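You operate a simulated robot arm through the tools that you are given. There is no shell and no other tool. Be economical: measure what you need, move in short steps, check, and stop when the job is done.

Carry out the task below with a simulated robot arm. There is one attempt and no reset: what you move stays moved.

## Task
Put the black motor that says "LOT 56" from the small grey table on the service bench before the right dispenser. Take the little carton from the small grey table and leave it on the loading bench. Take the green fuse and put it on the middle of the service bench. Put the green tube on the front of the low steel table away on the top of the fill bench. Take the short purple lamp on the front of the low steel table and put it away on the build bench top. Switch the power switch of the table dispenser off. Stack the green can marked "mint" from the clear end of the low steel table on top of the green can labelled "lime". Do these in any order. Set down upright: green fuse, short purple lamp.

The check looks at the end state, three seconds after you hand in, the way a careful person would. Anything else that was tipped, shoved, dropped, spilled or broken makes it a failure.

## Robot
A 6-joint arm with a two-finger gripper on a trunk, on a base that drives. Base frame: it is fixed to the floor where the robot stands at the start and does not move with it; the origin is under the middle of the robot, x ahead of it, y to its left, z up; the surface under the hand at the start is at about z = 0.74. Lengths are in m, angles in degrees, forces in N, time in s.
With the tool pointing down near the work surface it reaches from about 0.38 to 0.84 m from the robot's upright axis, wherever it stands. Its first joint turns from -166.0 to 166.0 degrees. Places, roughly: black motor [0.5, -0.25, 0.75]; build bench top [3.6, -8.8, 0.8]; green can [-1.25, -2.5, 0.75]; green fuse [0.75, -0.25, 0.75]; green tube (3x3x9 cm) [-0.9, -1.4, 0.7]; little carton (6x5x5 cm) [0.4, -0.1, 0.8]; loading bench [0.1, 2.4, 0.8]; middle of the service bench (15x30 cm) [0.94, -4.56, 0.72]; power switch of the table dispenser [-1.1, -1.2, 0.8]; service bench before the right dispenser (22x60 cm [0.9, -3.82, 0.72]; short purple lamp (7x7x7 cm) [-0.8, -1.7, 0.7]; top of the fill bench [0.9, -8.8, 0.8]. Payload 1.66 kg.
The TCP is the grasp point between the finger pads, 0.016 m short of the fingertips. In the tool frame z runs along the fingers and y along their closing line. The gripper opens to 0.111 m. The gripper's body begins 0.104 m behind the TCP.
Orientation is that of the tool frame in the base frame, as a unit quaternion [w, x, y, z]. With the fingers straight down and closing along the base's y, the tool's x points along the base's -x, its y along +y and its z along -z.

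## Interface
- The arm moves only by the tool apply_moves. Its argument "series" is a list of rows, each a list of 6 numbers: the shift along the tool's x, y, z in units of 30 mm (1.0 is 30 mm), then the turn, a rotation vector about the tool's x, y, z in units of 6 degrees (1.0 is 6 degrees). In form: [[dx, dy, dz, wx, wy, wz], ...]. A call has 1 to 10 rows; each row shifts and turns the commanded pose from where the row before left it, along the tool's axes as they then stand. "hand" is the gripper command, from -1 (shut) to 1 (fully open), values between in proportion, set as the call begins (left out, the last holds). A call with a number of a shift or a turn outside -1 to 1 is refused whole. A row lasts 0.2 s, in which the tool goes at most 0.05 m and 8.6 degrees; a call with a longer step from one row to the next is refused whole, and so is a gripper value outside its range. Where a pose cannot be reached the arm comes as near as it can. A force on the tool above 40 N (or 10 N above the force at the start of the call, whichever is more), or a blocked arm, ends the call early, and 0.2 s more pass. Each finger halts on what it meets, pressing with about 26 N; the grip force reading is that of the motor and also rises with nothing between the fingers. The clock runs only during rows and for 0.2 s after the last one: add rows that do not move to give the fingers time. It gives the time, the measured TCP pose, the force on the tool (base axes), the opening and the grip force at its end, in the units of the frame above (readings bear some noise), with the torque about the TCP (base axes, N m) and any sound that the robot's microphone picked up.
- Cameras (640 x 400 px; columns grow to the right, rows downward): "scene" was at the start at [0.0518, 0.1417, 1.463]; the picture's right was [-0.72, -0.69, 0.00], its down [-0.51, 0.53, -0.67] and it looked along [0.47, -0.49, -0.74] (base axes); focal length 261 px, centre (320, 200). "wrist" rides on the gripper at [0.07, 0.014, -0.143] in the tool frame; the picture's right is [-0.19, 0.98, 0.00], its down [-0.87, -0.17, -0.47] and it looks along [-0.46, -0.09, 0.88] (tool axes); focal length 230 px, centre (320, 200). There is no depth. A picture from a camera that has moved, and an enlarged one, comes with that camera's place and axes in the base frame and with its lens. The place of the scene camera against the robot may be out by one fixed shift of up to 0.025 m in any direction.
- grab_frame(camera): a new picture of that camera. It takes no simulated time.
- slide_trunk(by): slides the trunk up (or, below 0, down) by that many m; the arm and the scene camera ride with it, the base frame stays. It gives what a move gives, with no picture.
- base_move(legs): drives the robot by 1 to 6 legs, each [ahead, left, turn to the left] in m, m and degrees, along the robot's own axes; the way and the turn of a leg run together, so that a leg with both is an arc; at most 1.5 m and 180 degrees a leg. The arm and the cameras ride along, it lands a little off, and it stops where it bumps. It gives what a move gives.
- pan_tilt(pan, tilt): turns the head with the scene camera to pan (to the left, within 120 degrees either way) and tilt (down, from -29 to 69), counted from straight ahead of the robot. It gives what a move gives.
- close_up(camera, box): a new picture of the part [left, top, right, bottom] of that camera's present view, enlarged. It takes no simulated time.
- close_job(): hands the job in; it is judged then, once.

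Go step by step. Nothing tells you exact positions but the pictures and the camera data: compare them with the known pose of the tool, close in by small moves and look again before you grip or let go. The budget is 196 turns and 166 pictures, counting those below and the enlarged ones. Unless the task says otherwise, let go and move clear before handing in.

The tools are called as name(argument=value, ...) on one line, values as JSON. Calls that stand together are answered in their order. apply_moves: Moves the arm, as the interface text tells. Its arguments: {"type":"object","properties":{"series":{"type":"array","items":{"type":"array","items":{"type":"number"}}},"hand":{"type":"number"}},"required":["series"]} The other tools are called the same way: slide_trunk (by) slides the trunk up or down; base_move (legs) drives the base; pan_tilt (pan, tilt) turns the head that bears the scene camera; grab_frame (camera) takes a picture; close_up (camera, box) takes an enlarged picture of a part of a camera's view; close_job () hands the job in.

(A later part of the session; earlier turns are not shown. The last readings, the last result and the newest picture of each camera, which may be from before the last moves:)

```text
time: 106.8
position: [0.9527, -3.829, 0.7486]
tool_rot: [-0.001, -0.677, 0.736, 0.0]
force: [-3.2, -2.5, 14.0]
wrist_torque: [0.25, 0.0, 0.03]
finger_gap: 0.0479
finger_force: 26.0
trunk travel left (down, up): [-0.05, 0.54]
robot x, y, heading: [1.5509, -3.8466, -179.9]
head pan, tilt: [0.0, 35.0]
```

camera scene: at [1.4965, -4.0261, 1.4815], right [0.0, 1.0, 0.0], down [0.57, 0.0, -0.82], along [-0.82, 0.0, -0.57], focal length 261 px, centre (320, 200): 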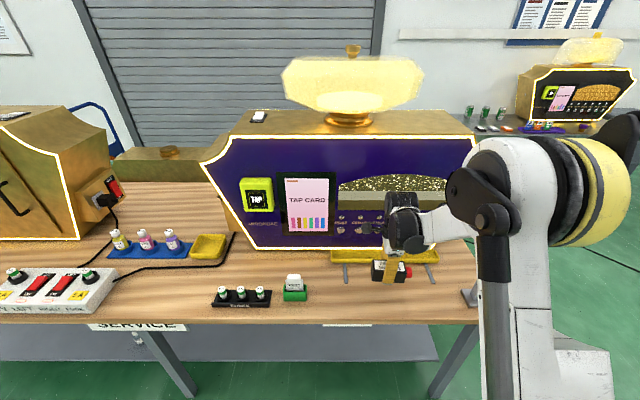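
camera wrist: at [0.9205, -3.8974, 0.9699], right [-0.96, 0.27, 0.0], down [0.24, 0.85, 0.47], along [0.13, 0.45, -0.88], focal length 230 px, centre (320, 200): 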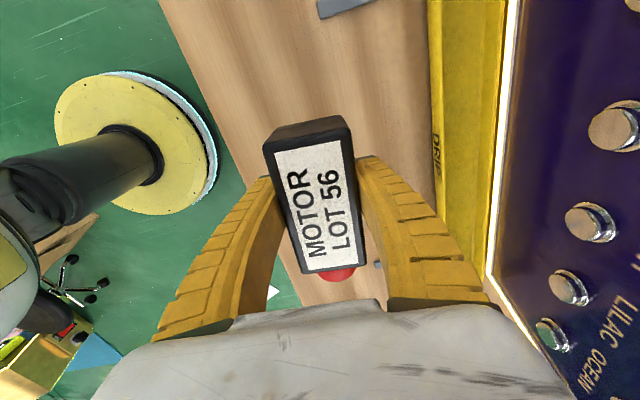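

Contact. Release and rise.

apply_moves(hand=1, series=[[0, 0, 0, 0, 0, 0], [0, 0, 0, 0, 0, 0], [0, 0, -0.3, 0, 0, 0], [0, 0, -0.8, 0, 0, 0], [0, 0, -1, 0, 0, 0], [0, 0, -1, 0, 0, 0], [0, 0, -1, 0, 0, 0], [0, 0, -1, 0, 0, 0], [0, 0, -1, 0, 0, 0], [0, 0, -1, 0, 0, 0]])

grab_frame(camera="wrist")

pan_tilt(pan=40, tilt=35)

grab_frame(camera="scene")

```text
time: 109.0
position: [0.9544, -3.8295, 0.962]
tool_rot: [-0.001, -0.677, 0.736, 0.0]
force: [1.3, 0.4, -0.5]
wrist_torque: [0.02, -0.05, -0.01]
finger_gap: 0.111
finger_force: 0.0
trunk travel left (down, up): [-0.05, 0.54]
robot x, y, heading: [1.55, -3.8458, -179.9]
head pan, tilt: [0.0, 35.0]
```

```text
134 pictures are left
camera wrist: at [0.9345, -3.8983, 1.1038], right [-0.96, 0.27, 0.0], down [0.24, 0.85, 0.47], along [0.13, 0.45, -0.88], focal length 230 px, centre (320, 200)
```

wrist: 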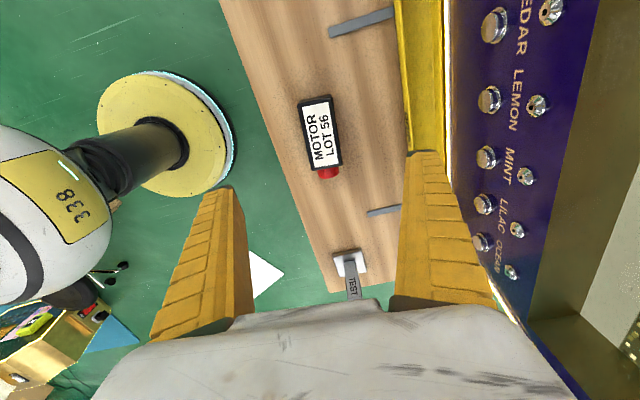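

```text
time: 110.1
position: [0.9534, -3.8298, 0.9605]
tool_rot: [-0.001, -0.678, 0.735, 0.001]
force: [0.1, -0.6, 0.4]
wrist_torque: [0.03, -0.03, 0.01]
finger_gap: 0.1111
finger_force: 0.1
trunk travel left (down, up): [-0.05, 0.54]
robot x, y, heading: [1.5467, -3.8471, -180.0]
head pan, tilt: [40.0, 35.0]
```

```text
133 pictures are left
camera scene: at [1.5176, -4.0827, 1.4816], right [-0.64, 0.77, 0.0], down [0.44, 0.37, -0.82], along [-0.63, -0.53, -0.57], focal length 261 px, centre (320, 200)
```

scene: 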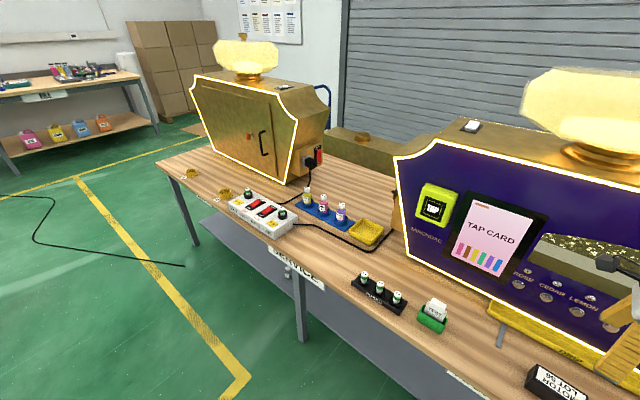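

Motor is in place. Check what might have cut short the earlier leg before driving back.

apply_moves(series=[[0, -1, -0.4, 0, 0, 0], [0, -1, -0.4, 0, 0, 0], [0, -1, 0, 0, 0, 0], [0, -1, 0, 0, 0, 0], [0, -1, 0, 0, 0, 0], [0, -1, 0, 0, 0, 0]])

pan_tilt(pan=-100, tilt=35)

grab_frame(camera="scene")

```text
time: 111.5
position: [1.1323, -3.8455, 0.9852]
tool_rot: [-0.001, -0.678, 0.735, 0.0]
force: [0.0, 0.1, 0.5]
wrist_torque: [0.02, 0.02, -0.01]
finger_gap: 0.1111
finger_force: 0.1
trunk travel left (down, up): [-0.05, 0.54]
robot x, y, heading: [1.5462, -3.8477, -179.7]
head pan, tilt: [40.0, 35.0]
```

```text
time: 113.8
position: [1.1315, -3.8447, 0.9849]
tool_rot: [-0.001, -0.677, 0.736, 0.0]
force: [0.3, -0.3, 0.1]
wrist_torque: [-0.01, 0.0, -0.01]
finger_gap: 0.1108
finger_force: 0.1
trunk travel left (down, up): [-0.05, 0.54]
robot x, y, heading: [1.5483, -3.8437, -180.1]
head pan, tilt: [-100.0, 35.0]
```

```text
132 pictures are left
camera scene: at [1.6002, -3.9393, 1.4816], right [0.99, -0.17, 0.0], down [-0.1, -0.57, -0.82], along [0.14, 0.81, -0.57], focal length 261 px, centre (320, 200)
```

scene: 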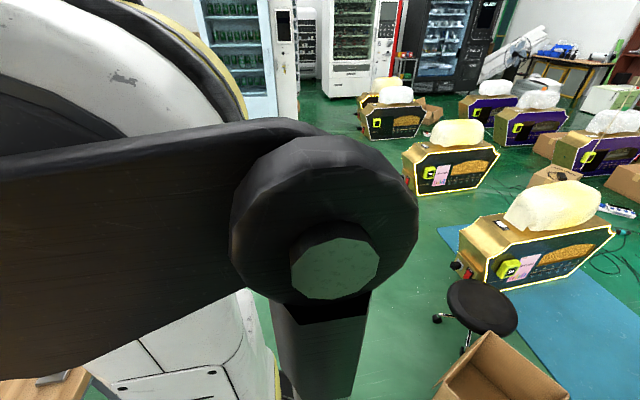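

base_move(legs=[[0, -1.35, 0]])

base_move(legs=[[0.9, 0, 0]])

base_move(legs=[[0, 0, -90]])

pan_tilt(pan=0, tilt=35)

grab_frame(camera="scene")

```text
time: 120.5
position: [1.1414, -2.4967, 0.9845]
tool_rot: [0.0, -0.671, 0.742, 0.001]
force: [0.0, -0.2, 0.3]
wrist_torque: [0.0, -0.02, -0.01]
finger_gap: 0.1108
finger_force: 0.0
trunk travel left (down, up): [-0.05, 0.54]
robot x, y, heading: [1.5588, -2.5024, 179.0]
head pan, tilt: [-100.0, 35.0]
```

```text
time: 125.2
position: [0.2358, -2.4752, 0.9835]
tool_rot: [0.0, -0.669, 0.744, 0.001]
force: [0.0, 0.1, 0.1]
wrist_torque: [0.02, 0.03, -0.01]
finger_gap: 0.1109
finger_force: 0.2
trunk travel left (down, up): [-0.05, 0.54]
robot x, y, heading: [0.6513, -2.4873, 178.8]
head pan, tilt: [-100.0, 35.0]
```

```text
time: 129.6
position: [0.679, -2.0717, 0.9836]
tool_rot: [0.001, 0.075, 0.997, 0.0]
force: [0.1, -0.1, 0.2]
wrist_torque: [-0.01, -0.01, -0.01]
finger_gap: 0.111
finger_force: 0.1
trunk travel left (down, up): [-0.05, 0.54]
robot x, y, heading: [0.6513, -2.4889, 86.3]
head pan, tilt: [-100.0, 35.0]
```

```text
time: 131.3
position: [0.6793, -2.0709, 0.9849]
tool_rot: [0.001, 0.075, 0.997, 0.001]
force: [1.2, 0.6, -0.7]
wrist_torque: [0.04, 0.02, -0.01]
finger_gap: 0.1109
finger_force: 0.1
trunk travel left (down, up): [-0.05, 0.54]
robot x, y, heading: [0.6515, -2.4837, 86.1]
head pan, tilt: [0.0, 35.0]
```

```text
131 pictures are left
camera scene: at [0.4828, -2.3962, 1.4816], right [1.0, -0.07, 0.0], down [-0.04, -0.57, -0.82], along [0.06, 0.82, -0.57], focal length 261 px, centre (320, 200)
```

scene: 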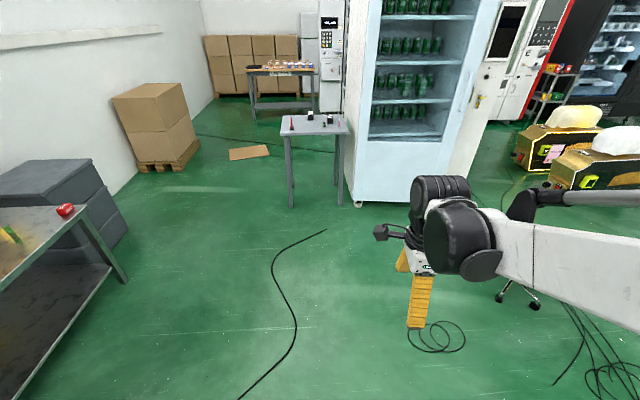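

base_move(legs=[[1.4, 0.06, 4]])

grab_frame(camera="scene")

grab_frame(camera="wrist")

```text
time: 138.3
position: [0.6315, -0.6758, 0.9836]
tool_rot: [0.0, 0.039, 0.999, 0.001]
force: [0.6, 0.2, 0.1]
wrist_torque: [-0.01, -0.01, 0.02]
finger_gap: 0.1108
finger_force: 0.0
trunk travel left (down, up): [-0.05, 0.54]
robot x, y, heading: [0.6373, -1.0926, 90.2]
head pan, tilt: [0.0, 35.0]
```

```text
130 pictures are left
camera scene: at [0.4597, -1.0162, 1.4815], right [1.0, 0.01, 0.0], down [0.0, -0.57, -0.82], along [-0.01, 0.82, -0.57], focal length 261 px, centre (320, 200)
```

scene: 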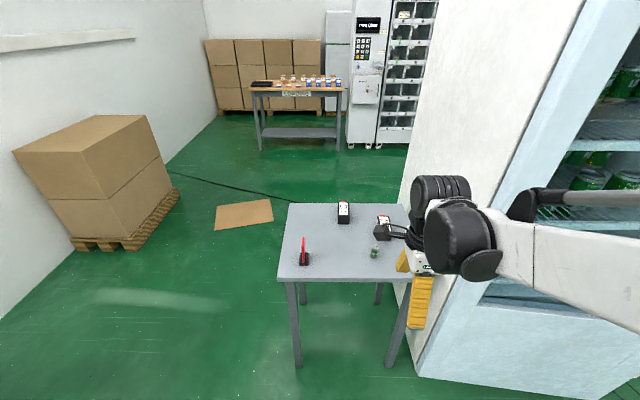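

```text
129 pictures are left
camera wrist: at [0.5623, -0.6576, 1.1266], right [0.26, 0.96, 0.0], down [0.85, -0.23, 0.47], along [0.46, -0.12, -0.88], focal length 230 px, centre (320, 200)
```

wrist: 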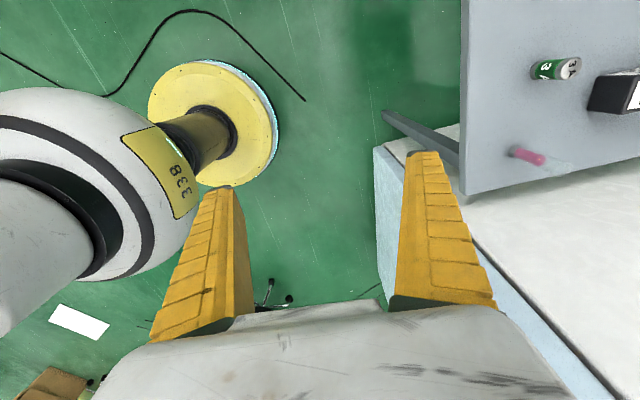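

Fuse stands upright at about (0.637,-0.347). Approach with partly open jaws.

base_move(legs=[[0.12, 0, 0]])

apply_moves(hand=0.2, series=[[0.05, 1, 0.4, 0, 0, 0], [0.05, 1, 0.4, 0, 0, 0], [0.05, 1, 0.4, 0, 0, 0], [0.05, 1, 0.4, 0, 0, 0], [0.05, 1, 0.4, 0, 0, 0], [0.05, 1, 0.4, 0, 0, 0], [0.05, 0.9, 0.4, 0, 0, 0]])

grab_frame(camera="wrist")

```text
time: 139.5
position: [0.6308, -0.5575, 0.9841]
tool_rot: [0.0, 0.039, 0.999, 0.001]
force: [0.9, 0.5, -0.3]
wrist_torque: [0.0, 0.02, 0.01]
finger_gap: 0.1109
finger_force: 0.0
trunk travel left (down, up): [-0.05, 0.54]
robot x, y, heading: [0.6306, -0.9724, 90.0]
head pan, tilt: [0.0, 35.0]
```

```text
time: 141.1
position: [0.639, -0.3507, 0.8973]
tool_rot: [0.0, 0.04, 0.999, 0.001]
force: [0.4, -0.3, -0.7]
wrist_torque: [-0.04, 0.0, 0.01]
finger_gap: 0.0683
finger_force: 1.1
trunk travel left (down, up): [-0.05, 0.54]
robot x, y, heading: [0.6353, -0.974, 90.3]
head pan, tilt: [0.0, 35.0]
```

```text
128 pictures are left
camera wrist: at [0.5684, -0.3321, 1.0412], right [0.27, 0.96, 0.0], down [0.85, -0.24, 0.47], along [0.46, -0.12, -0.88], focal length 230 px, centre (320, 200)
```

wrist: 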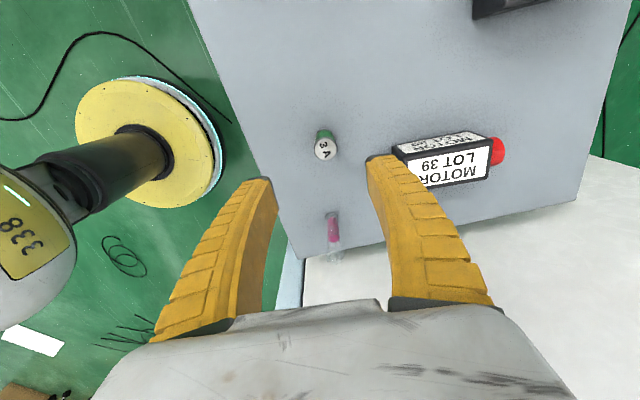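

apply_moves(series=[[0, 0.25, 0.8, 0, 0, 0], [0, 0, 0.9, 0, 0, 0], [0, 0, 0.9, 0, 0, 0]])

grab_frame(camera="wrist")

```text
time: 141.9
position: [0.6385, -0.3449, 0.82]
tool_rot: [0.0, 0.039, 0.999, 0.001]
force: [-0.1, -0.3, -1.1]
wrist_torque: [0.05, -0.03, -0.02]
finger_gap: 0.0683
finger_force: 0.8
trunk travel left (down, up): [-0.05, 0.54]
robot x, y, heading: [0.6331, -0.9758, 90.0]
head pan, tilt: [0.0, 35.0]
```

```text
127 pictures are left
camera wrist: at [0.5693, -0.3256, 0.9639], right [0.27, 0.96, 0.0], down [0.85, -0.24, 0.47], along [0.46, -0.12, -0.88], focal length 230 px, centre (320, 200)
```

wrist: 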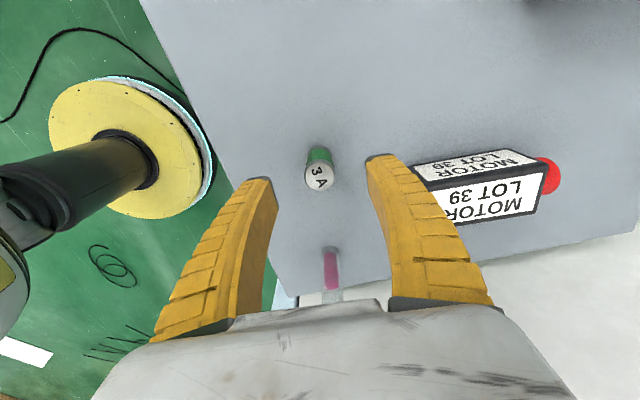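

apply_moves(series=[[-0.05, 0, 0.7, 0, 0, 0], [0, 0, 0.7, 0, 0, 0], [0, 0, 0.45, 0, 0, 0], [0, 0, 0, 0, 0, 0]])

apply_moves(hand=-1, series=[[0, 0, 0, 0, 0, 0], [0, 0, 0, 0, 0, 0], [0, 0, 0, 0, 0, 0]])

apply_moves(series=[[0, 0, -0.4, 0, 0, 0], [0, 0, -0.8, 0, 0, 0], [0, 0, -1, 0, 0, 0], [0, 0, -1, 0, 0, 0], [0, 0, -1, 0, 0, 0], [0, 0, -1, 0, 0, 0], [0, 0, -1, 0, 0, 0]])

grab_frame(camera="wrist")

```text
time: 142.9
position: [0.6389, -0.3446, 0.7663]
tool_rot: [-0.001, 0.04, 0.999, 0.001]
force: [0.1, -0.4, 0.0]
wrist_torque: [0.0, -0.01, -0.04]
finger_gap: 0.0682
finger_force: 1.6
trunk travel left (down, up): [-0.05, 0.54]
robot x, y, heading: [0.6325, -0.9729, 90.1]
head pan, tilt: [0.0, 35.0]
```

```text
time: 143.7
position: [0.6409, -0.3422, 0.7675]
tool_rot: [-0.001, 0.039, 0.999, 0.001]
force: [0.1, -0.2, 0.1]
wrist_torque: [-0.02, 0.0, 0.0]
finger_gap: 0.0203
finger_force: 25.5
trunk travel left (down, up): [-0.05, 0.54]
robot x, y, heading: [0.6312, -0.973, 90.8]
head pan, tilt: [0.0, 35.0]
```

```text
time: 145.3
position: [0.6386, -0.3438, 0.953]
tool_rot: [0.0, 0.04, 0.999, 0.001]
force: [0.6, -0.5, -0.1]
wrist_torque: [-0.03, -0.02, 0.0]
finger_gap: 0.02
finger_force: 25.8
trunk travel left (down, up): [-0.05, 0.54]
robot x, y, heading: [0.6334, -0.9729, 90.1]
head pan, tilt: [0.0, 35.0]
```

```text
126 pictures are left
camera wrist: at [0.5698, -0.3252, 1.0952], right [0.27, 0.96, 0.0], down [0.85, -0.24, 0.47], along [0.46, -0.12, -0.88], focal length 230 px, centre (320, 200)
```

wrist: 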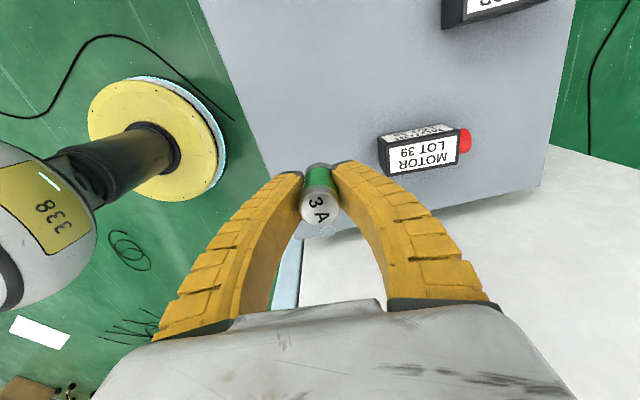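

Fuse held upright. Retract and drive to the service bench again.

apply_moves(series=[[0, -1, -0.2, 0, 0, 0], [0, -1, -0.2, 0, 0, 0], [0, -1, -0.2, 0, 0, 0], [0, -1, -0.2, 0, 0, 0], [0, -1, 0, 0, 0, 0], [0, -1, 0, 0, 0, 0], [0, -0.8, 0, 0, 0, 0]])

base_move(legs=[[-1.48, 0, 0], [0, -0.92, 0], [0, 0, 90], [0, 1.05, 0], [0, 1.05, 0]])

grab_frame(camera="scene")

```text
time: 146.9
position: [0.6245, -0.5461, 0.9785]
tool_rot: [0.0, 0.039, 0.999, 0.001]
force: [-0.5, -0.6, -1.7]
wrist_torque: [-0.02, 0.01, 0.02]
finger_gap: 0.0195
finger_force: 25.9
trunk travel left (down, up): [-0.05, 0.54]
robot x, y, heading: [0.6323, -0.972, 90.4]
head pan, tilt: [0.0, 35.0]
```

```text
time: 172.3
position: [1.2372, -4.4971, 0.9777]
tool_rot: [-0.001, -0.692, 0.722, 0.001]
force: [0.0, 0.1, -0.5]
wrist_torque: [0.0, 0.02, -0.01]
finger_gap: 0.0176
finger_force: 26.8
trunk travel left (down, up): [-0.05, 0.54]
robot x, y, heading: [1.6677, -4.47, -177.7]
head pan, tilt: [0.0, 35.0]
```

```text
125 pictures are left
camera scene: at [1.6209, -4.6565, 1.4815], right [-0.04, 1.0, 0.0], down [0.57, 0.02, -0.82], along [-0.82, -0.03, -0.57], focal length 261 px, centre (320, 200)
```

scene: 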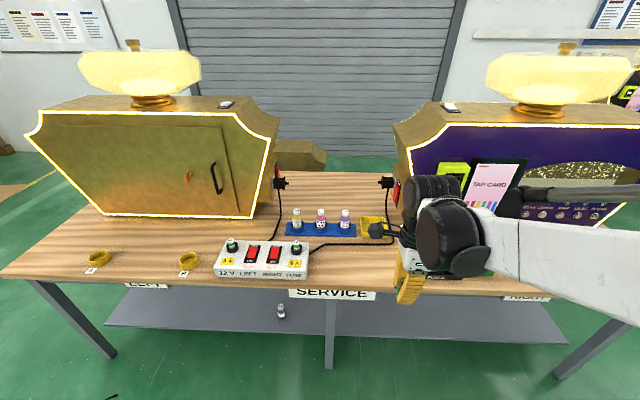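

apply_moves(series=[[0.25, 0.95, 0, 0, 0, 0], [0.25, 0.95, 0, 0, 0, 0], [0.25, 0.95, 0, 0, 0, 0], [0.25, 0.95, 0, 0, 0, 0], [0.25, 0.95, 0, 0, 0, 0], [0.25, 0.95, 0, 0, 0, 0], [0.25, 0.95, 0.3, 0, 0, 0], [0.25, 0.95, 0.6, 0, 0, 0], [0.25, 0.95, 0.8, 0, 0, 0], [0.25, 0.95, 0.8, 0, 0, 0]])

grab_frame(camera="wrist")

grab_frame(camera="scene")

```text
time: 174.5
position: [0.9476, -4.5603, 0.9036]
tool_rot: [-0.001, -0.691, 0.723, 0.001]
force: [-0.4, -0.1, -0.7]
wrist_torque: [0.0, 0.0, 0.0]
finger_gap: 0.0173
finger_force: 26.3
trunk travel left (down, up): [-0.05, 0.54]
robot x, y, heading: [1.6653, -4.4733, -177.6]
head pan, tilt: [0.0, 35.0]
```

```text
124 pictures are left
camera wrist: at [0.9313, -4.6296, 1.0461], right [-0.97, 0.23, 0.0], down [0.21, 0.86, 0.47], along [0.11, 0.46, -0.88], focal length 230 px, centre (320, 200)
```

wrist: 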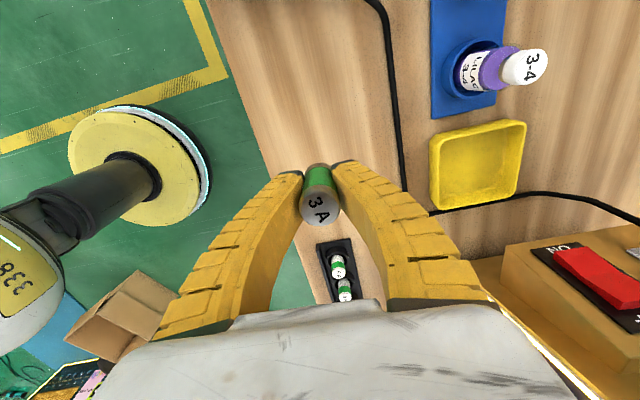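

```text
123 pictures are left
camera scene: at [1.6206, -4.6564, 1.4815], right [-0.04, 1.0, 0.0], down [0.57, 0.02, -0.82], along [-0.82, -0.03, -0.57], focal length 261 px, centre (320, 200)
```

scene: 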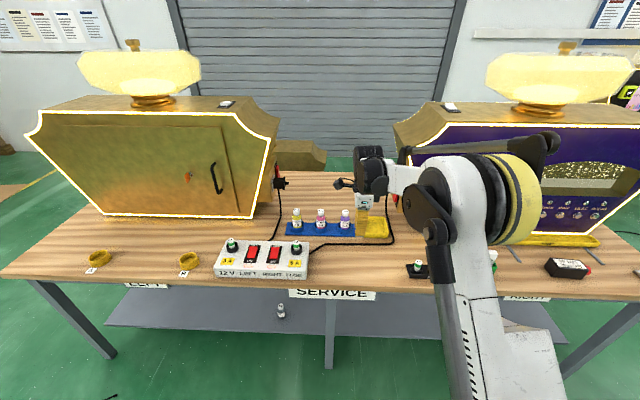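

apply_moves(series=[[0, -0.25, 0.9, 0, 0, 0], [0, 0, 0.9, 0, 0, 0], [0, 0, 0.9, 0, 0, 0], [0, 0, 0.9, 0, 0, 0], [0, 0, 0.9, 0, 0, 0], [0, 0, 0.35, 0, 0, 0], [0, 0, 0, 0, 0, 0]])

close_up(camera="scene", box=[310, 200, 430, 290])

```text
time: 176.1
position: [0.9566, -4.5588, 0.7572]
tool_rot: [-0.001, -0.691, 0.723, 0.001]
force: [0.2, -1.2, -0.8]
wrist_torque: [-0.01, -0.01, -0.01]
finger_gap: 0.0171
finger_force: 25.9
trunk travel left (down, up): [-0.05, 0.54]
robot x, y, heading: [1.6635, -4.4707, -177.7]
head pan, tilt: [0.0, 35.0]
```

```text
4.44 times, centred on (370, 245) of scene
camera zoom: at [1.6209, -4.6564, 1.4816], right [-0.04, 1.0, 0.0], down [0.57, 0.02, -0.82], along [-0.82, -0.03, -0.57], focal length 1161 px, centre (98, 0)
```

zoom: 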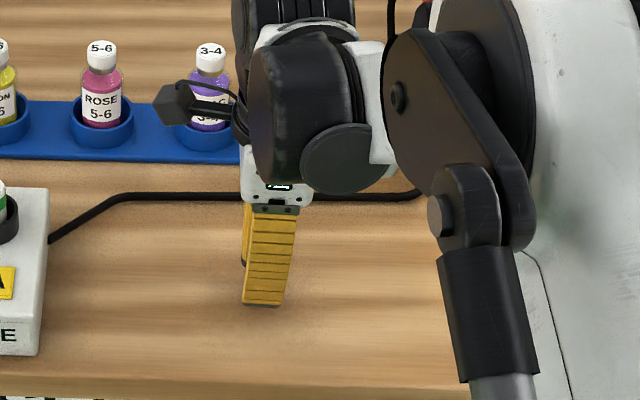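

apply_moves(series=[[0, 0, 0.1, 0, 0, 0], [0, 0, 0.1, 0, 0, 0]])

close_up(camera="wrist", box=[240, 130, 400, 250])

```text
time: 176.7
position: [0.9573, -4.5582, 0.7517]
tool_rot: [-0.001, -0.692, 0.722, 0.001]
force: [-0.3, 0.0, -0.3]
wrist_torque: [0.02, -0.01, -0.01]
finger_gap: 0.0174
finger_force: 25.7
trunk travel left (down, up): [-0.05, 0.54]
robot x, y, heading: [1.6649, -4.4718, -177.8]
head pan, tilt: [0.0, 35.0]
```

```text
3.33 times, centred on (320, 190) of wrist
camera zoom: at [0.9395, -4.628, 0.8946], right [-0.97, 0.23, 0.0], down [0.21, 0.86, 0.47], along [0.11, 0.46, -0.88], focal length 767 px, centre (320, 233)
```

zoom: 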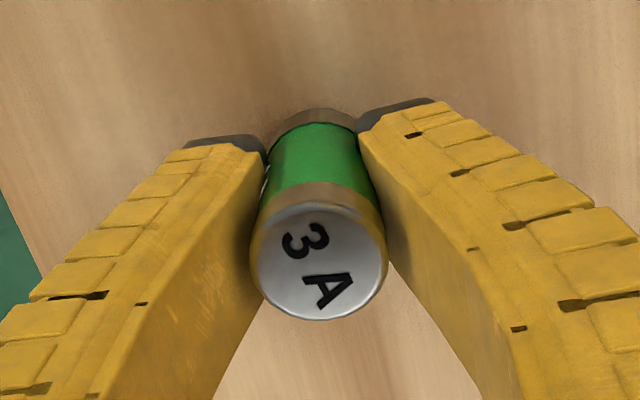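

Still upright, nearly at the surface. Lower a few more mm.

apply_moves(series=[[0, 0, 0.08, 0, 0, 0], [0, 0, 0.08, 0, 0, 0]])

```text
time: 177.3
position: [0.957, -4.5588, 0.7466]
tool_rot: [-0.001, -0.692, 0.722, 0.001]
force: [-0.2, 0.1, -0.4]
wrist_torque: [0.04, 0.01, 0.0]
finger_gap: 0.0172
finger_force: 26.2
trunk travel left (down, up): [-0.05, 0.54]
robot x, y, heading: [1.6634, -4.4765, -178.0]
head pan, tilt: [0.0, 35.0]
```

apply_moves(series=[[0, 0, 0.07, 0, 0, 0], [0, 0, 0.07, 0, 0, 0]])

```text
time: 177.9
position: [0.9572, -4.5583, 0.7446]
tool_rot: [-0.001, -0.691, 0.723, 0.001]
force: [-5.3, -1.4, 23.7]
wrist_torque: [-0.01, 0.08, -0.02]
finger_gap: 0.0184
finger_force: 26.0
trunk travel left (down, up): [-0.05, 0.54]
robot x, y, heading: [1.6645, -4.4729, -177.6]
head pan, tilt: [0.0, 35.0]
```

apply_moves(series=[[0, 0, -0.06, 0, 0, 0]])

apply_moves(hand=0.3, series=[[0, 0, 0, 0, 0, 0], [0, 0, 0, 0, 0, 0], [0, 0, 0, 0, 0, 0], [0, 0, -0.3, 0, 0, 0], [0, 0, -0.6, 0, 0, 0], [0, 0, -1, 0, 0, 0], [0, 0, -1, 0, 0, 0], [0, 0, -1, 0, 0, 0], [0, 0, -1, 0, 0, 0], [0, 0, -1, 0, 0, 0]])

grab_frame(camera="wrist")

```text
time: 178.3
position: [0.9563, -4.5599, 0.746]
tool_rot: [-0.001, -0.692, 0.722, 0.0]
force: [-3.5, -0.3, 11.9]
wrist_torque: [0.04, 0.04, 0.04]
finger_gap: 0.0182
finger_force: 26.5
trunk travel left (down, up): [-0.05, 0.54]
robot x, y, heading: [1.6708, -4.4684, -177.8]
head pan, tilt: [0.0, 35.0]
```

```text
time: 180.5
position: [0.9568, -4.5607, 0.9224]
tool_rot: [0.0, -0.692, 0.722, 0.001]
force: [0.2, 0.2, -0.2]
wrist_torque: [-0.01, -0.02, -0.02]
finger_gap: 0.0736
finger_force: 0.8
trunk travel left (down, up): [-0.05, 0.54]
robot x, y, heading: [1.6619, -4.4736, -177.6]
head pan, tilt: [0.0, 35.0]
```

```text
120 pictures are left
camera wrist: at [0.9405, -4.6295, 1.0651], right [-0.97, 0.23, 0.0], down [0.21, 0.86, 0.47], along [0.11, 0.46, -0.88], focal length 230 px, centre (320, 200)
```

wrist: 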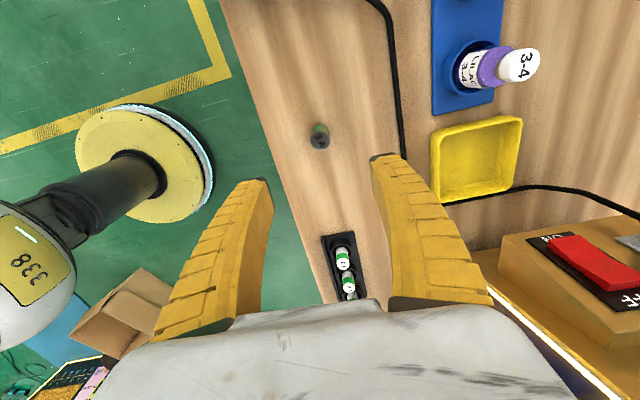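

Fuse stands upright. Now retract and drive round to the low steel table.

apply_moves(series=[[0, -1, -0.3, 0, 0, 0], [0, -1, -0.3, 0, 0, 0], [0, -1, -0.3, 0, 0, 0], [0, -1, 0, 0, 0, 0], [0, -1, 0, 0, 0, 0], [0, -1, 0, 0, 0, 0], [0, -1, 0, 0, 0, 0], [0, -1, 0, 0, 0, 0], [0, -1, 0, 0, 0, 0]])

base_move(legs=[[0, -1.05, 0], [0, -1.05, 0], [1.0, 0, -2], [0.75, -0.55, 0]])

pan_tilt(pan=0, tilt=40)

grab_frame(camera="scene")

```text
time: 182.5
position: [1.2295, -4.5711, 0.948]
tool_rot: [-0.001, -0.692, 0.722, 0.001]
force: [0.3, -0.1, -0.4]
wrist_torque: [-0.02, -0.01, -0.02]
finger_gap: 0.0738
finger_force: 1.0
trunk travel left (down, up): [-0.05, 0.54]
robot x, y, heading: [1.6625, -4.4713, -177.6]
head pan, tilt: [0.0, 35.0]
```

```text
time: 202.2
position: [-0.6411, -1.9738, 0.9477]
tool_rot: [-0.001, -0.684, 0.729, 0.001]
force: [0.8, 0.0, -1.0]
wrist_torque: [0.01, -0.02, -0.02]
finger_gap: 0.0738
finger_force: 1.2
trunk travel left (down, up): [-0.05, 0.54]
robot x, y, heading: [-0.2033, -1.8812, -178.9]
head pan, tilt: [0.0, 35.0]
```

```text
time: 202.9
position: [-0.6406, -1.9737, 0.9488]
tool_rot: [0.0, -0.685, 0.729, 0.0]
force: [-0.4, 0.3, -1.0]
wrist_torque: [0.01, 0.0, 0.02]
finger_gap: 0.074
finger_force: 0.6
trunk travel left (down, up): [-0.05, 0.54]
robot x, y, heading: [-0.2036, -1.8863, -178.9]
head pan, tilt: [0.0, 40.0]
```

```text
119 pictures are left
camera scene: at [-0.2465, -2.0673, 1.474], right [-0.02, 1.0, 0.0], down [0.64, 0.01, -0.77], along [-0.77, -0.02, -0.64], focal length 261 px, centre (320, 200)
```

scene: 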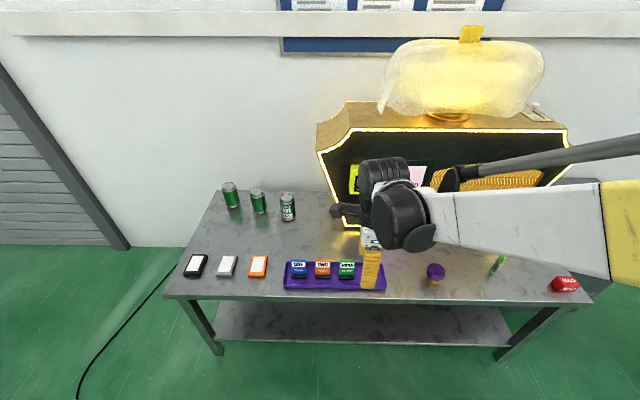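

close_up(camera="scene", box=[200, 165, 320, 240])

close_up(camera="scene", box=[410, 225, 590, 300])

```text
5.33 times, centred on (260, 202) of scene
camera zoom: at [-0.2465, -2.0673, 1.474], right [-0.02, 1.0, 0.0], down [0.64, 0.01, -0.77], along [-0.77, -0.02, -0.64], focal length 1394 px, centre (640, 187)
```

zoom: 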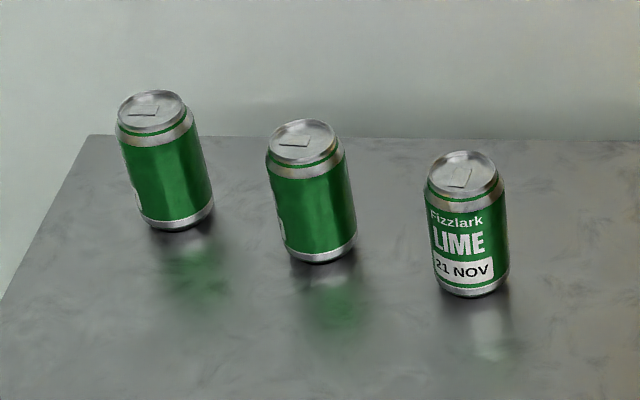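

```text
3.56 times, centred on (500, 262) of scene
camera zoom: at [-0.2465, -2.0673, 1.474], right [-0.02, 1.0, 0.0], down [0.64, 0.01, -0.77], along [-0.77, -0.02, -0.64], focal length 929 px, centre (-320, -22)
```

zoom: 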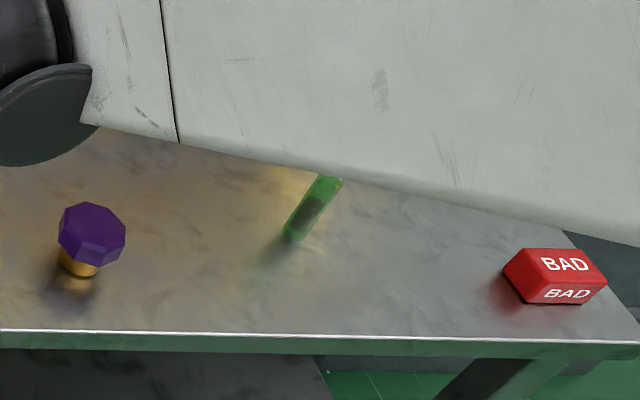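

The lime can is identified; I need to read the other two from their far side. I drive nearer and use the wrist camera, which looks toward +y.

base_move(legs=[[0.0, 0.55, -1], [0.16, 0, 0]])

apply_moves(series=[[1, 0.5, 0, 0, 0, 0], [1, 0.5, 0, 0, 0, 0], [1, 0.5, 0, 0, 0, 0], [1, 0.5, 0, 0, 0, 0], [1, 0.5, 0, 0, 0, 0], [0, 0, 0, 0, 0, 0]])

grab_frame(camera="wrist")

grab_frame(camera="scene")

```text
time: 207.1
position: [-0.7981, -2.5142, 0.9481]
tool_rot: [0.0, -0.678, 0.735, 0.001]
force: [0.3, 0.1, -0.3]
wrist_torque: [0.0, -0.02, 0.0]
finger_gap: 0.0739
finger_force: 1.7
trunk travel left (down, up): [-0.05, 0.54]
robot x, y, heading: [-0.3594, -2.4331, -180.1]
head pan, tilt: [0.0, 40.0]
```

```text
time: 208.4
position: [-0.8851, -2.6585, 0.9507]
tool_rot: [-0.001, -0.677, 0.736, 0.001]
force: [-0.6, -0.4, 0.0]
wrist_torque: [0.01, 0.02, 0.0]
finger_gap: 0.0738
finger_force: 1.2
trunk travel left (down, up): [-0.05, 0.54]
robot x, y, heading: [-0.3557, -2.4334, -179.8]
head pan, tilt: [0.0, 40.0]
```

```text
116 pictures are left
camera wrist: at [-0.9042, -2.727, 1.0935], right [-0.96, 0.27, 0.0], down [0.24, 0.85, 0.47], along [0.13, 0.45, -0.88], focal length 230 px, centre (320, 200)
```

wrist: 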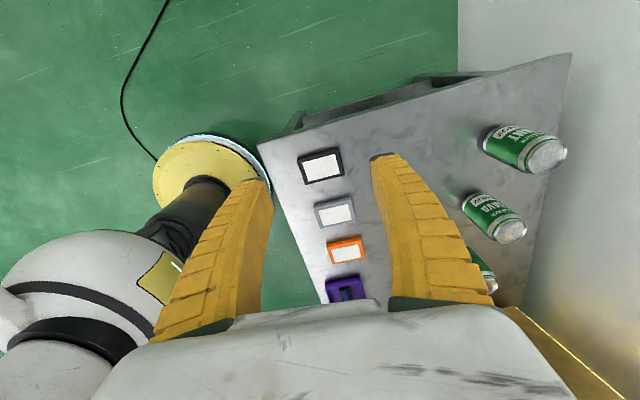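

```text
115 pictures are left
camera scene: at [-0.4051, -2.6151, 1.474], right [0.0, 1.0, 0.0], down [0.64, 0.0, -0.77], along [-0.77, 0.0, -0.64], focal length 261 px, centre (320, 200)
```

scene: 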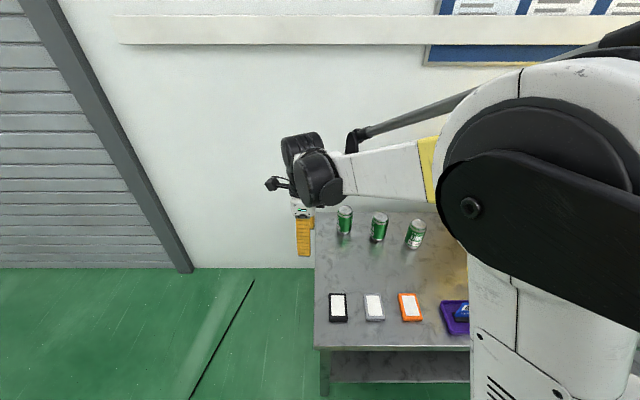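

close_up(camera="wrist", box=[440, 110, 580, 260])

```text
2.67 times, centred on (510, 185) of wrist
camera zoom: at [-0.9042, -2.727, 1.0935], right [-0.96, 0.27, 0.0], down [0.24, 0.85, 0.47], along [0.13, 0.45, -0.88], focal length 614 px, centre (-187, 240)
```

zoom: 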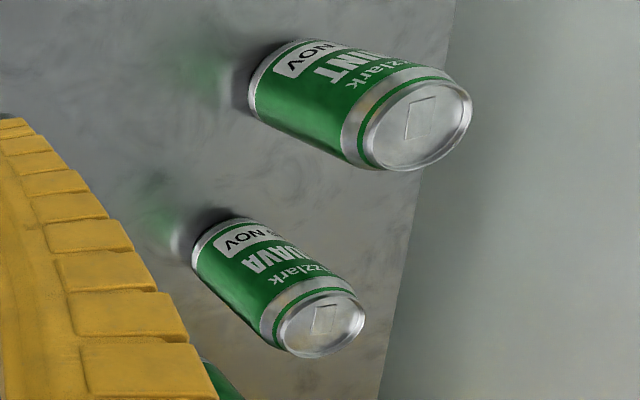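

Mint is the leftmost (-y) can; guava is in the middle. Move closer and position above the mint can.

base_move(legs=[[0.045, 0.06, 0]])

apply_moves(hand=0.6, series=[[-0.5, 0.8, 0, 0, 0, 0], [-0.5, 0.8, 0, 0, 0, 0], [-0.5, 0.8, 0, 0, 0, 0], [-0.5, 0.8, 0, 0, 0, 0], [-0.5, 0.8, 0, 0, 0, 0], [-0.5, 0.8, 0, 0, 0, 0], [0, 0.8, 0, 0, 0, 0]])

grab_frame(camera="wrist")

```text
time: 209.5
position: [-0.9298, -2.7171, 0.9514]
tool_rot: [-0.001, -0.677, 0.736, 0.0]
force: [0.0, 0.6, -0.6]
wrist_torque: [0.01, 0.01, 0.03]
finger_gap: 0.0735
finger_force: 1.1
trunk travel left (down, up): [-0.05, 0.54]
robot x, y, heading: [-0.4037, -2.4915, 179.8]
head pan, tilt: [0.0, 40.0]
```

```text
time: 211.1
position: [-1.0894, -2.6125, 0.9528]
tool_rot: [-0.001, -0.677, 0.736, 0.0]
force: [0.3, 0.4, 0.6]
wrist_torque: [-0.01, 0.0, 0.02]
finger_gap: 0.0898
finger_force: 0.9
trunk travel left (down, up): [-0.05, 0.54]
robot x, y, heading: [-0.4031, -2.4924, 180.0]
head pan, tilt: [0.0, 40.0]
```

```text
113 pictures are left
camera wrist: at [-1.1098, -2.6817, 1.095], right [-0.96, 0.27, 0.0], down [0.24, 0.85, 0.47], along [0.13, 0.45, -0.88], focal length 230 px, centre (320, 200)
```

wrist: 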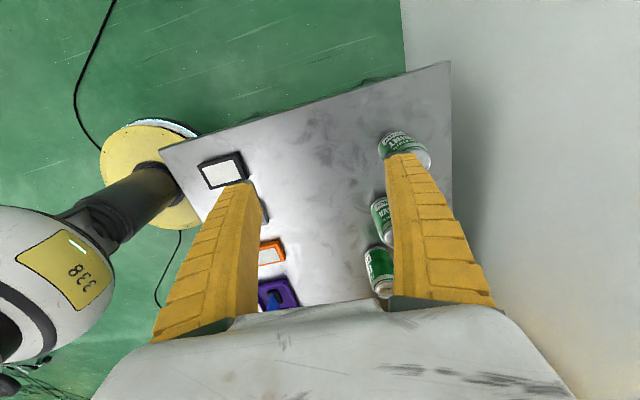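

base_move(legs=[[0.04, 0.0, 0]])

apply_moves(series=[[0, 0.9, 0, 0, 0, 0], [0, 0.9, 0, 0, 0, 0], [0, 0.9, 0, 0, 0, 0], [0, 0, 0, 0, 0, 0]])

grab_frame(camera="wrist")

```text
time: 212.0
position: [-1.129, -2.614, 0.9531]
tool_rot: [-0.001, -0.677, 0.736, 0.001]
force: [-0.6, 0.5, -0.6]
wrist_torque: [-0.03, -0.02, 0.04]
finger_gap: 0.0897
finger_force: 0.4
trunk travel left (down, up): [-0.05, 0.54]
robot x, y, heading: [-0.4424, -2.493, 179.9]
head pan, tilt: [0.0, 40.0]
```

```text
time: 213.0
position: [-1.2095, -2.6066, 0.9546]
tool_rot: [0.0, -0.677, 0.736, 0.001]
force: [-0.6, -0.3, 0.7]
wrist_torque: [0.01, -0.02, -0.01]
finger_gap: 0.09
finger_force: 0.7
trunk travel left (down, up): [-0.05, 0.54]
robot x, y, heading: [-0.4407, -2.49, 179.8]
head pan, tilt: [0.0, 40.0]
```

```text
112 pictures are left
camera wrist: at [-1.2281, -2.6749, 1.0953], right [-0.96, 0.27, 0.0], down [0.24, 0.85, 0.47], along [0.13, 0.45, -0.88], focal length 230 px, centre (320, 200)
```

wrist: 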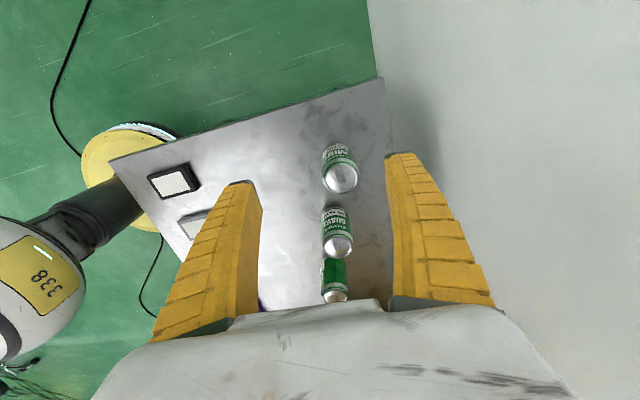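

Mint can centre is at about (-1.22,-2.523), table top near z=0.615. Align and descend partway.

apply_moves(hand=0.75, series=[[-0.91, 0.2, 0, 0, 0, 0], [-0.91, 0.2, 0, 0, 0, 0], [-0.91, 0.18, 0, 0, 0, 0], [0, 0, 0.9, 0, 0, 0], [0, 0, 0.9, 0, 0, 0], [0, 0, 0.9, 0, 0, 0], [0, 0, 0.8, 0, 0, 0], [0, 0, 0, 0, 0, 0]])

grab_frame(camera="wrist")

```text
time: 214.8
position: [-1.2217, -2.5236, 0.8485]
tool_rot: [-0.001, -0.677, 0.736, 0.001]
force: [-0.7, 0.5, -1.1]
wrist_torque: [-0.04, -0.04, -0.04]
finger_gap: 0.0981
finger_force: 0.2
trunk travel left (down, up): [-0.05, 0.54]
robot x, y, heading: [-0.4407, -2.4934, 180.2]
head pan, tilt: [0.0, 40.0]
```

```text
111 pictures are left
camera wrist: at [-1.2405, -2.5924, 0.9908], right [-0.96, 0.27, 0.0], down [0.24, 0.85, 0.47], along [0.13, 0.45, -0.88], focal length 230 px, centre (320, 200)
```

wrist: 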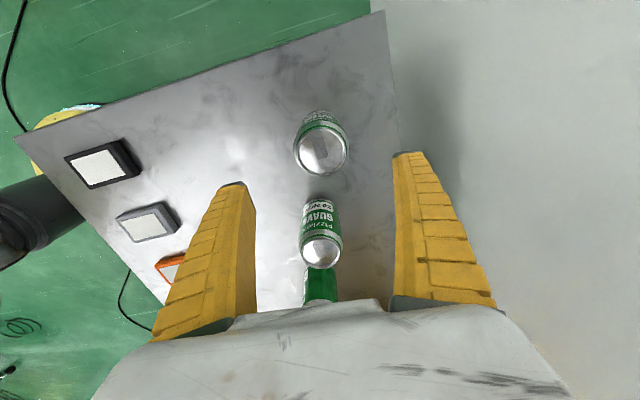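

apply_moves(series=[[0, 0, 0.9, 0, 0, 0], [0, 0, 0.9, 0, 0, 0], [0, 0, 0.9, 0, 0, 0], [0, 0, 0.9, 0, 0, 0], [0, 0, 0.9, 0, 0, 0], [0, 0, 0.75, 0, 0, 0], [0, 0, 0, 0, 0, 0]])

grab_frame(camera="wrist")

```text
time: 216.4
position: [-1.2209, -2.5229, 0.6876]
tool_rot: [-0.001, -0.677, 0.736, 0.001]
force: [-0.5, 0.0, -0.5]
wrist_torque: [0.0, -0.01, 0.02]
finger_gap: 0.098
finger_force: 0.3
trunk travel left (down, up): [-0.05, 0.54]
robot x, y, heading: [-0.4413, -2.4932, 179.7]
head pan, tilt: [0.0, 40.0]
```

```text
110 pictures are left
camera wrist: at [-1.2413, -2.5908, 0.8308], right [-0.96, 0.27, 0.0], down [0.24, 0.85, 0.47], along [0.13, 0.45, -0.88], focal length 230 px, centre (320, 200)
```

wrist: 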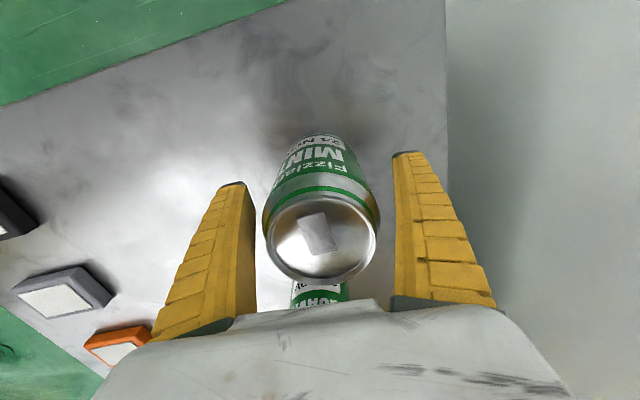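

apply_moves(hand=-1, series=[[0, 0, 0, 0, 0, 0], [0, 0, 0, 0, 0, 0], [0, 0, 0, 0, 0, 0]])

apply_moves(series=[[0, 0, -0.4, 0, 0, 0], [0, 0, -0.8, 0, 0, 0], [0, 0, -1, 0, 0, 0], [0, 0, -1, 0, 0, 0], [0, 0, -1, 0, 0, 0], [0, 0, -1, 0, 0, 0], [0, 0, -1, 0, 0, 0], [0, 0, 0, 0, 0, 0]])

grab_frame(camera="wrist")

```text
time: 217.2
position: [-1.2214, -2.5236, 0.6888]
tool_rot: [-0.001, -0.677, 0.736, 0.0]
force: [0.4, -0.7, 0.6]
wrist_torque: [-0.01, 0.01, -0.01]
finger_gap: 0.0634
finger_force: 25.8
trunk travel left (down, up): [-0.05, 0.54]
robot x, y, heading: [-0.4422, -2.4928, 179.9]
head pan, tilt: [0.0, 40.0]
```

```text
time: 219.0
position: [-1.2206, -2.5227, 0.875]
tool_rot: [-0.001, -0.677, 0.736, 0.0]
force: [0.4, 0.5, -3.4]
wrist_torque: [-0.04, 0.01, 0.01]
finger_gap: 0.0634
finger_force: 25.5
trunk travel left (down, up): [-0.05, 0.54]
robot x, y, heading: [-0.4395, -2.4915, 180.0]
head pan, tilt: [0.0, 40.0]
```

```text
109 pictures are left
camera wrist: at [-1.2402, -2.5914, 1.0185], right [-0.96, 0.27, 0.0], down [0.24, 0.85, 0.47], along [0.13, 0.45, -0.88], focal length 230 px, centre (320, 200)
```

wrist: 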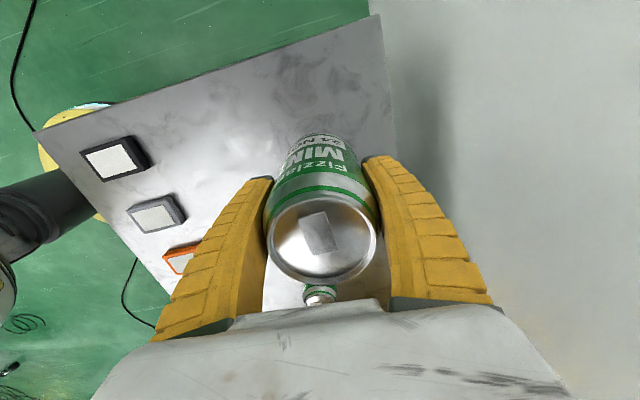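

Mint is held. I swing it to the front side so the wrist camera can see the lime can unobstructed.

apply_moves(series=[[0, 0, -1, 0, 0, 0], [-0.907, -0.727, -0.09, 0, 0, 0], [-0.907, -0.727, -0.09, 0, 0, 0], [-0.907, -0.727, -0.09, 0, 0, 0], [-0.907, -0.727, -0.09, 0, 0, 0], [-0.907, -0.727, -0.09, 0, 0, 0], [-0.907, -0.727, -0.09, 0, 0, 0], [-0.907, -0.727, -0.09, 0, 0, 0], [-0.907, -0.727, -0.09, 0, 0, 0], [-0.907, -0.727, -0.09, 0, 0, 0]])

grab_frame(camera="wrist")

grab_frame(camera="scene")

```text
time: 221.2
position: [-1.0035, -2.2952, 0.93]
tool_rot: [-0.001, -0.677, 0.736, 0.001]
force: [0.8, 0.2, -3.3]
wrist_torque: [0.0, -0.02, 0.04]
finger_gap: 0.0636
finger_force: 26.0
trunk travel left (down, up): [-0.05, 0.54]
robot x, y, heading: [-0.4444, -2.4914, 180.2]
head pan, tilt: [0.0, 40.0]
```

```text
108 pictures are left
camera wrist: at [-1.0225, -2.3631, 1.072], right [-0.96, 0.27, 0.0], down [0.24, 0.85, 0.47], along [0.13, 0.45, -0.88], focal length 230 px, centre (320, 200)
```

wrist: 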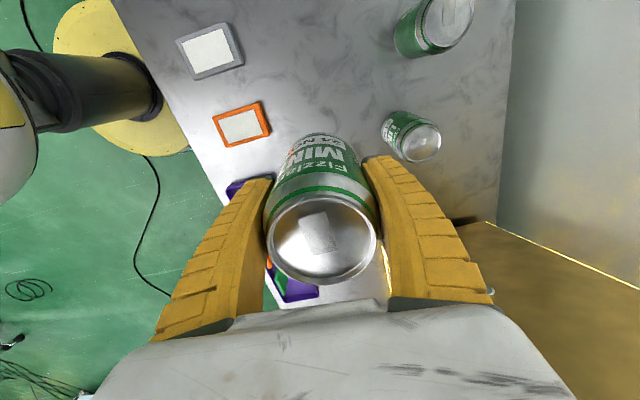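

```text
107 pictures are left
camera scene: at [-0.4895, -2.6738, 1.474], right [0.0, 1.0, 0.0], down [0.64, 0.0, -0.77], along [-0.77, 0.0, -0.64], focal length 261 px, centre (320, 200)
```

scene: 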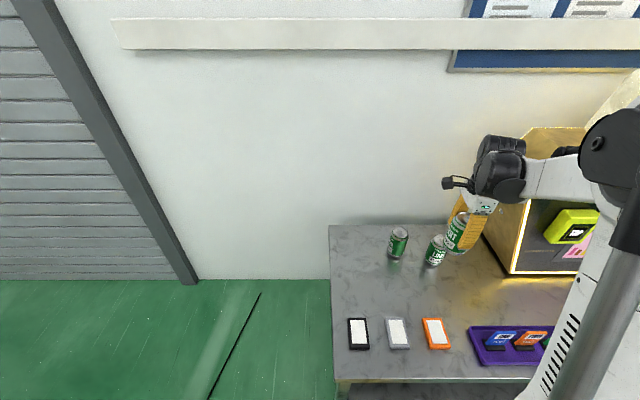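

close_up(camera="wrist", box=[370, 95, 450, 175])

```text
5.00 times, centred on (410, 135) of wrist
camera zoom: at [-1.0225, -2.3631, 1.072], right [-0.96, 0.27, 0.0], down [0.24, 0.85, 0.47], along [0.13, 0.45, -0.88], focal length 1150 px, centre (-130, 525)
```

zoom: 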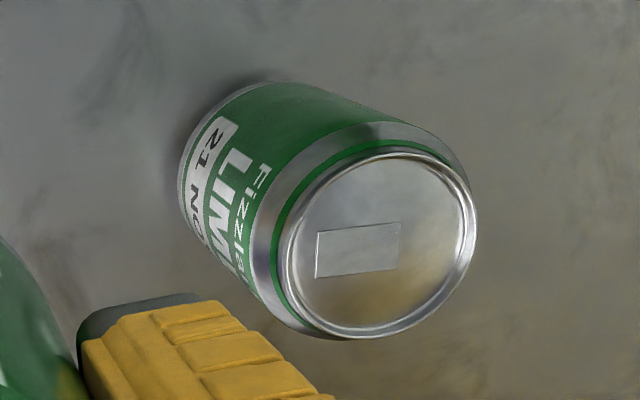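

Lime lid centre at about (-1.142,-2.2405). Move above it.

apply_moves(series=[[-0.286, 0.95, 0, 0, 0, 0], [-0.286, 0.95, 0, 0, 0, 0], [-0.286, 0.95, 0, 0, 0, 0], [-0.286, 0.95, 0, 0, 0, 0], [-0.286, 0.95, 0, 0, 0, 0], [0, 0, 0, 0, 0, 0]])

apply_moves(series=[[0, 0, 0.8, 0, 0, 0], [0, 0, 0.8, 0, 0, 0], [0, 0, 0.8, 0, 0, 0], [0, 0, 0, 0, 0, 0]])

grab_frame(camera="wrist")

close_up(camera="scene", box=[370, 140, 530, 280])

```text
time: 222.6
position: [-1.1438, -2.2404, 0.9296]
tool_rot: [-0.001, -0.677, 0.736, 0.001]
force: [-0.1, 0.2, -4.0]
wrist_torque: [-0.05, -0.01, -0.01]
finger_gap: 0.0639
finger_force: 25.7
trunk travel left (down, up): [-0.05, 0.54]
robot x, y, heading: [-0.4403, -2.4927, 179.8]
head pan, tilt: [0.0, 40.0]
```

```text
time: 223.6
position: [-1.1439, -2.2413, 0.8581]
tool_rot: [-0.001, -0.677, 0.736, 0.001]
force: [0.2, 0.3, -4.2]
wrist_torque: [0.0, 0.01, -0.01]
finger_gap: 0.0636
finger_force: 25.9
trunk travel left (down, up): [-0.05, 0.54]
robot x, y, heading: [-0.4426, -2.4926, 179.9]
head pan, tilt: [0.0, 40.0]
```

```text
105 pictures are left
camera wrist: at [-1.1631, -2.3092, 1.0006], right [-0.96, 0.27, 0.0], down [0.24, 0.85, 0.47], along [0.13, 0.45, -0.88], focal length 230 px, centre (320, 200)
```

wrist: 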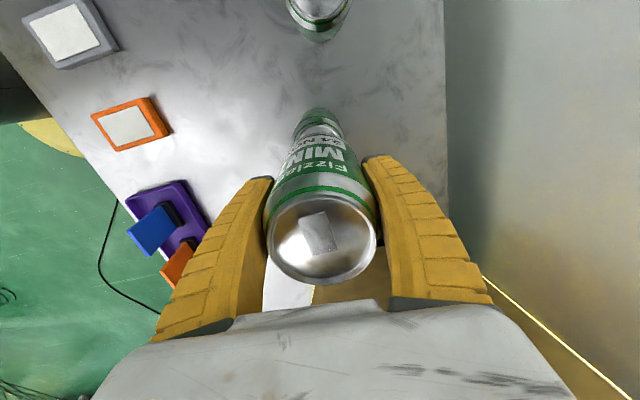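

```text
2.86 times, centred on (450, 210) of scene
camera zoom: at [-0.49, -2.6738, 1.474], right [0.0, 1.0, 0.0], down [0.64, 0.0, -0.77], along [-0.77, 0.0, -0.64], focal length 746 px, centre (-51, 171)
```

zoom: 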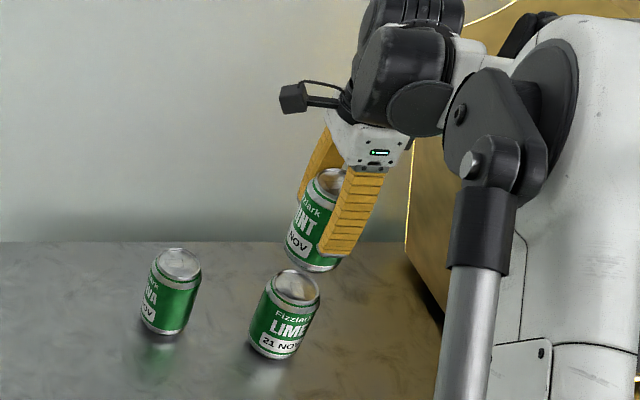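

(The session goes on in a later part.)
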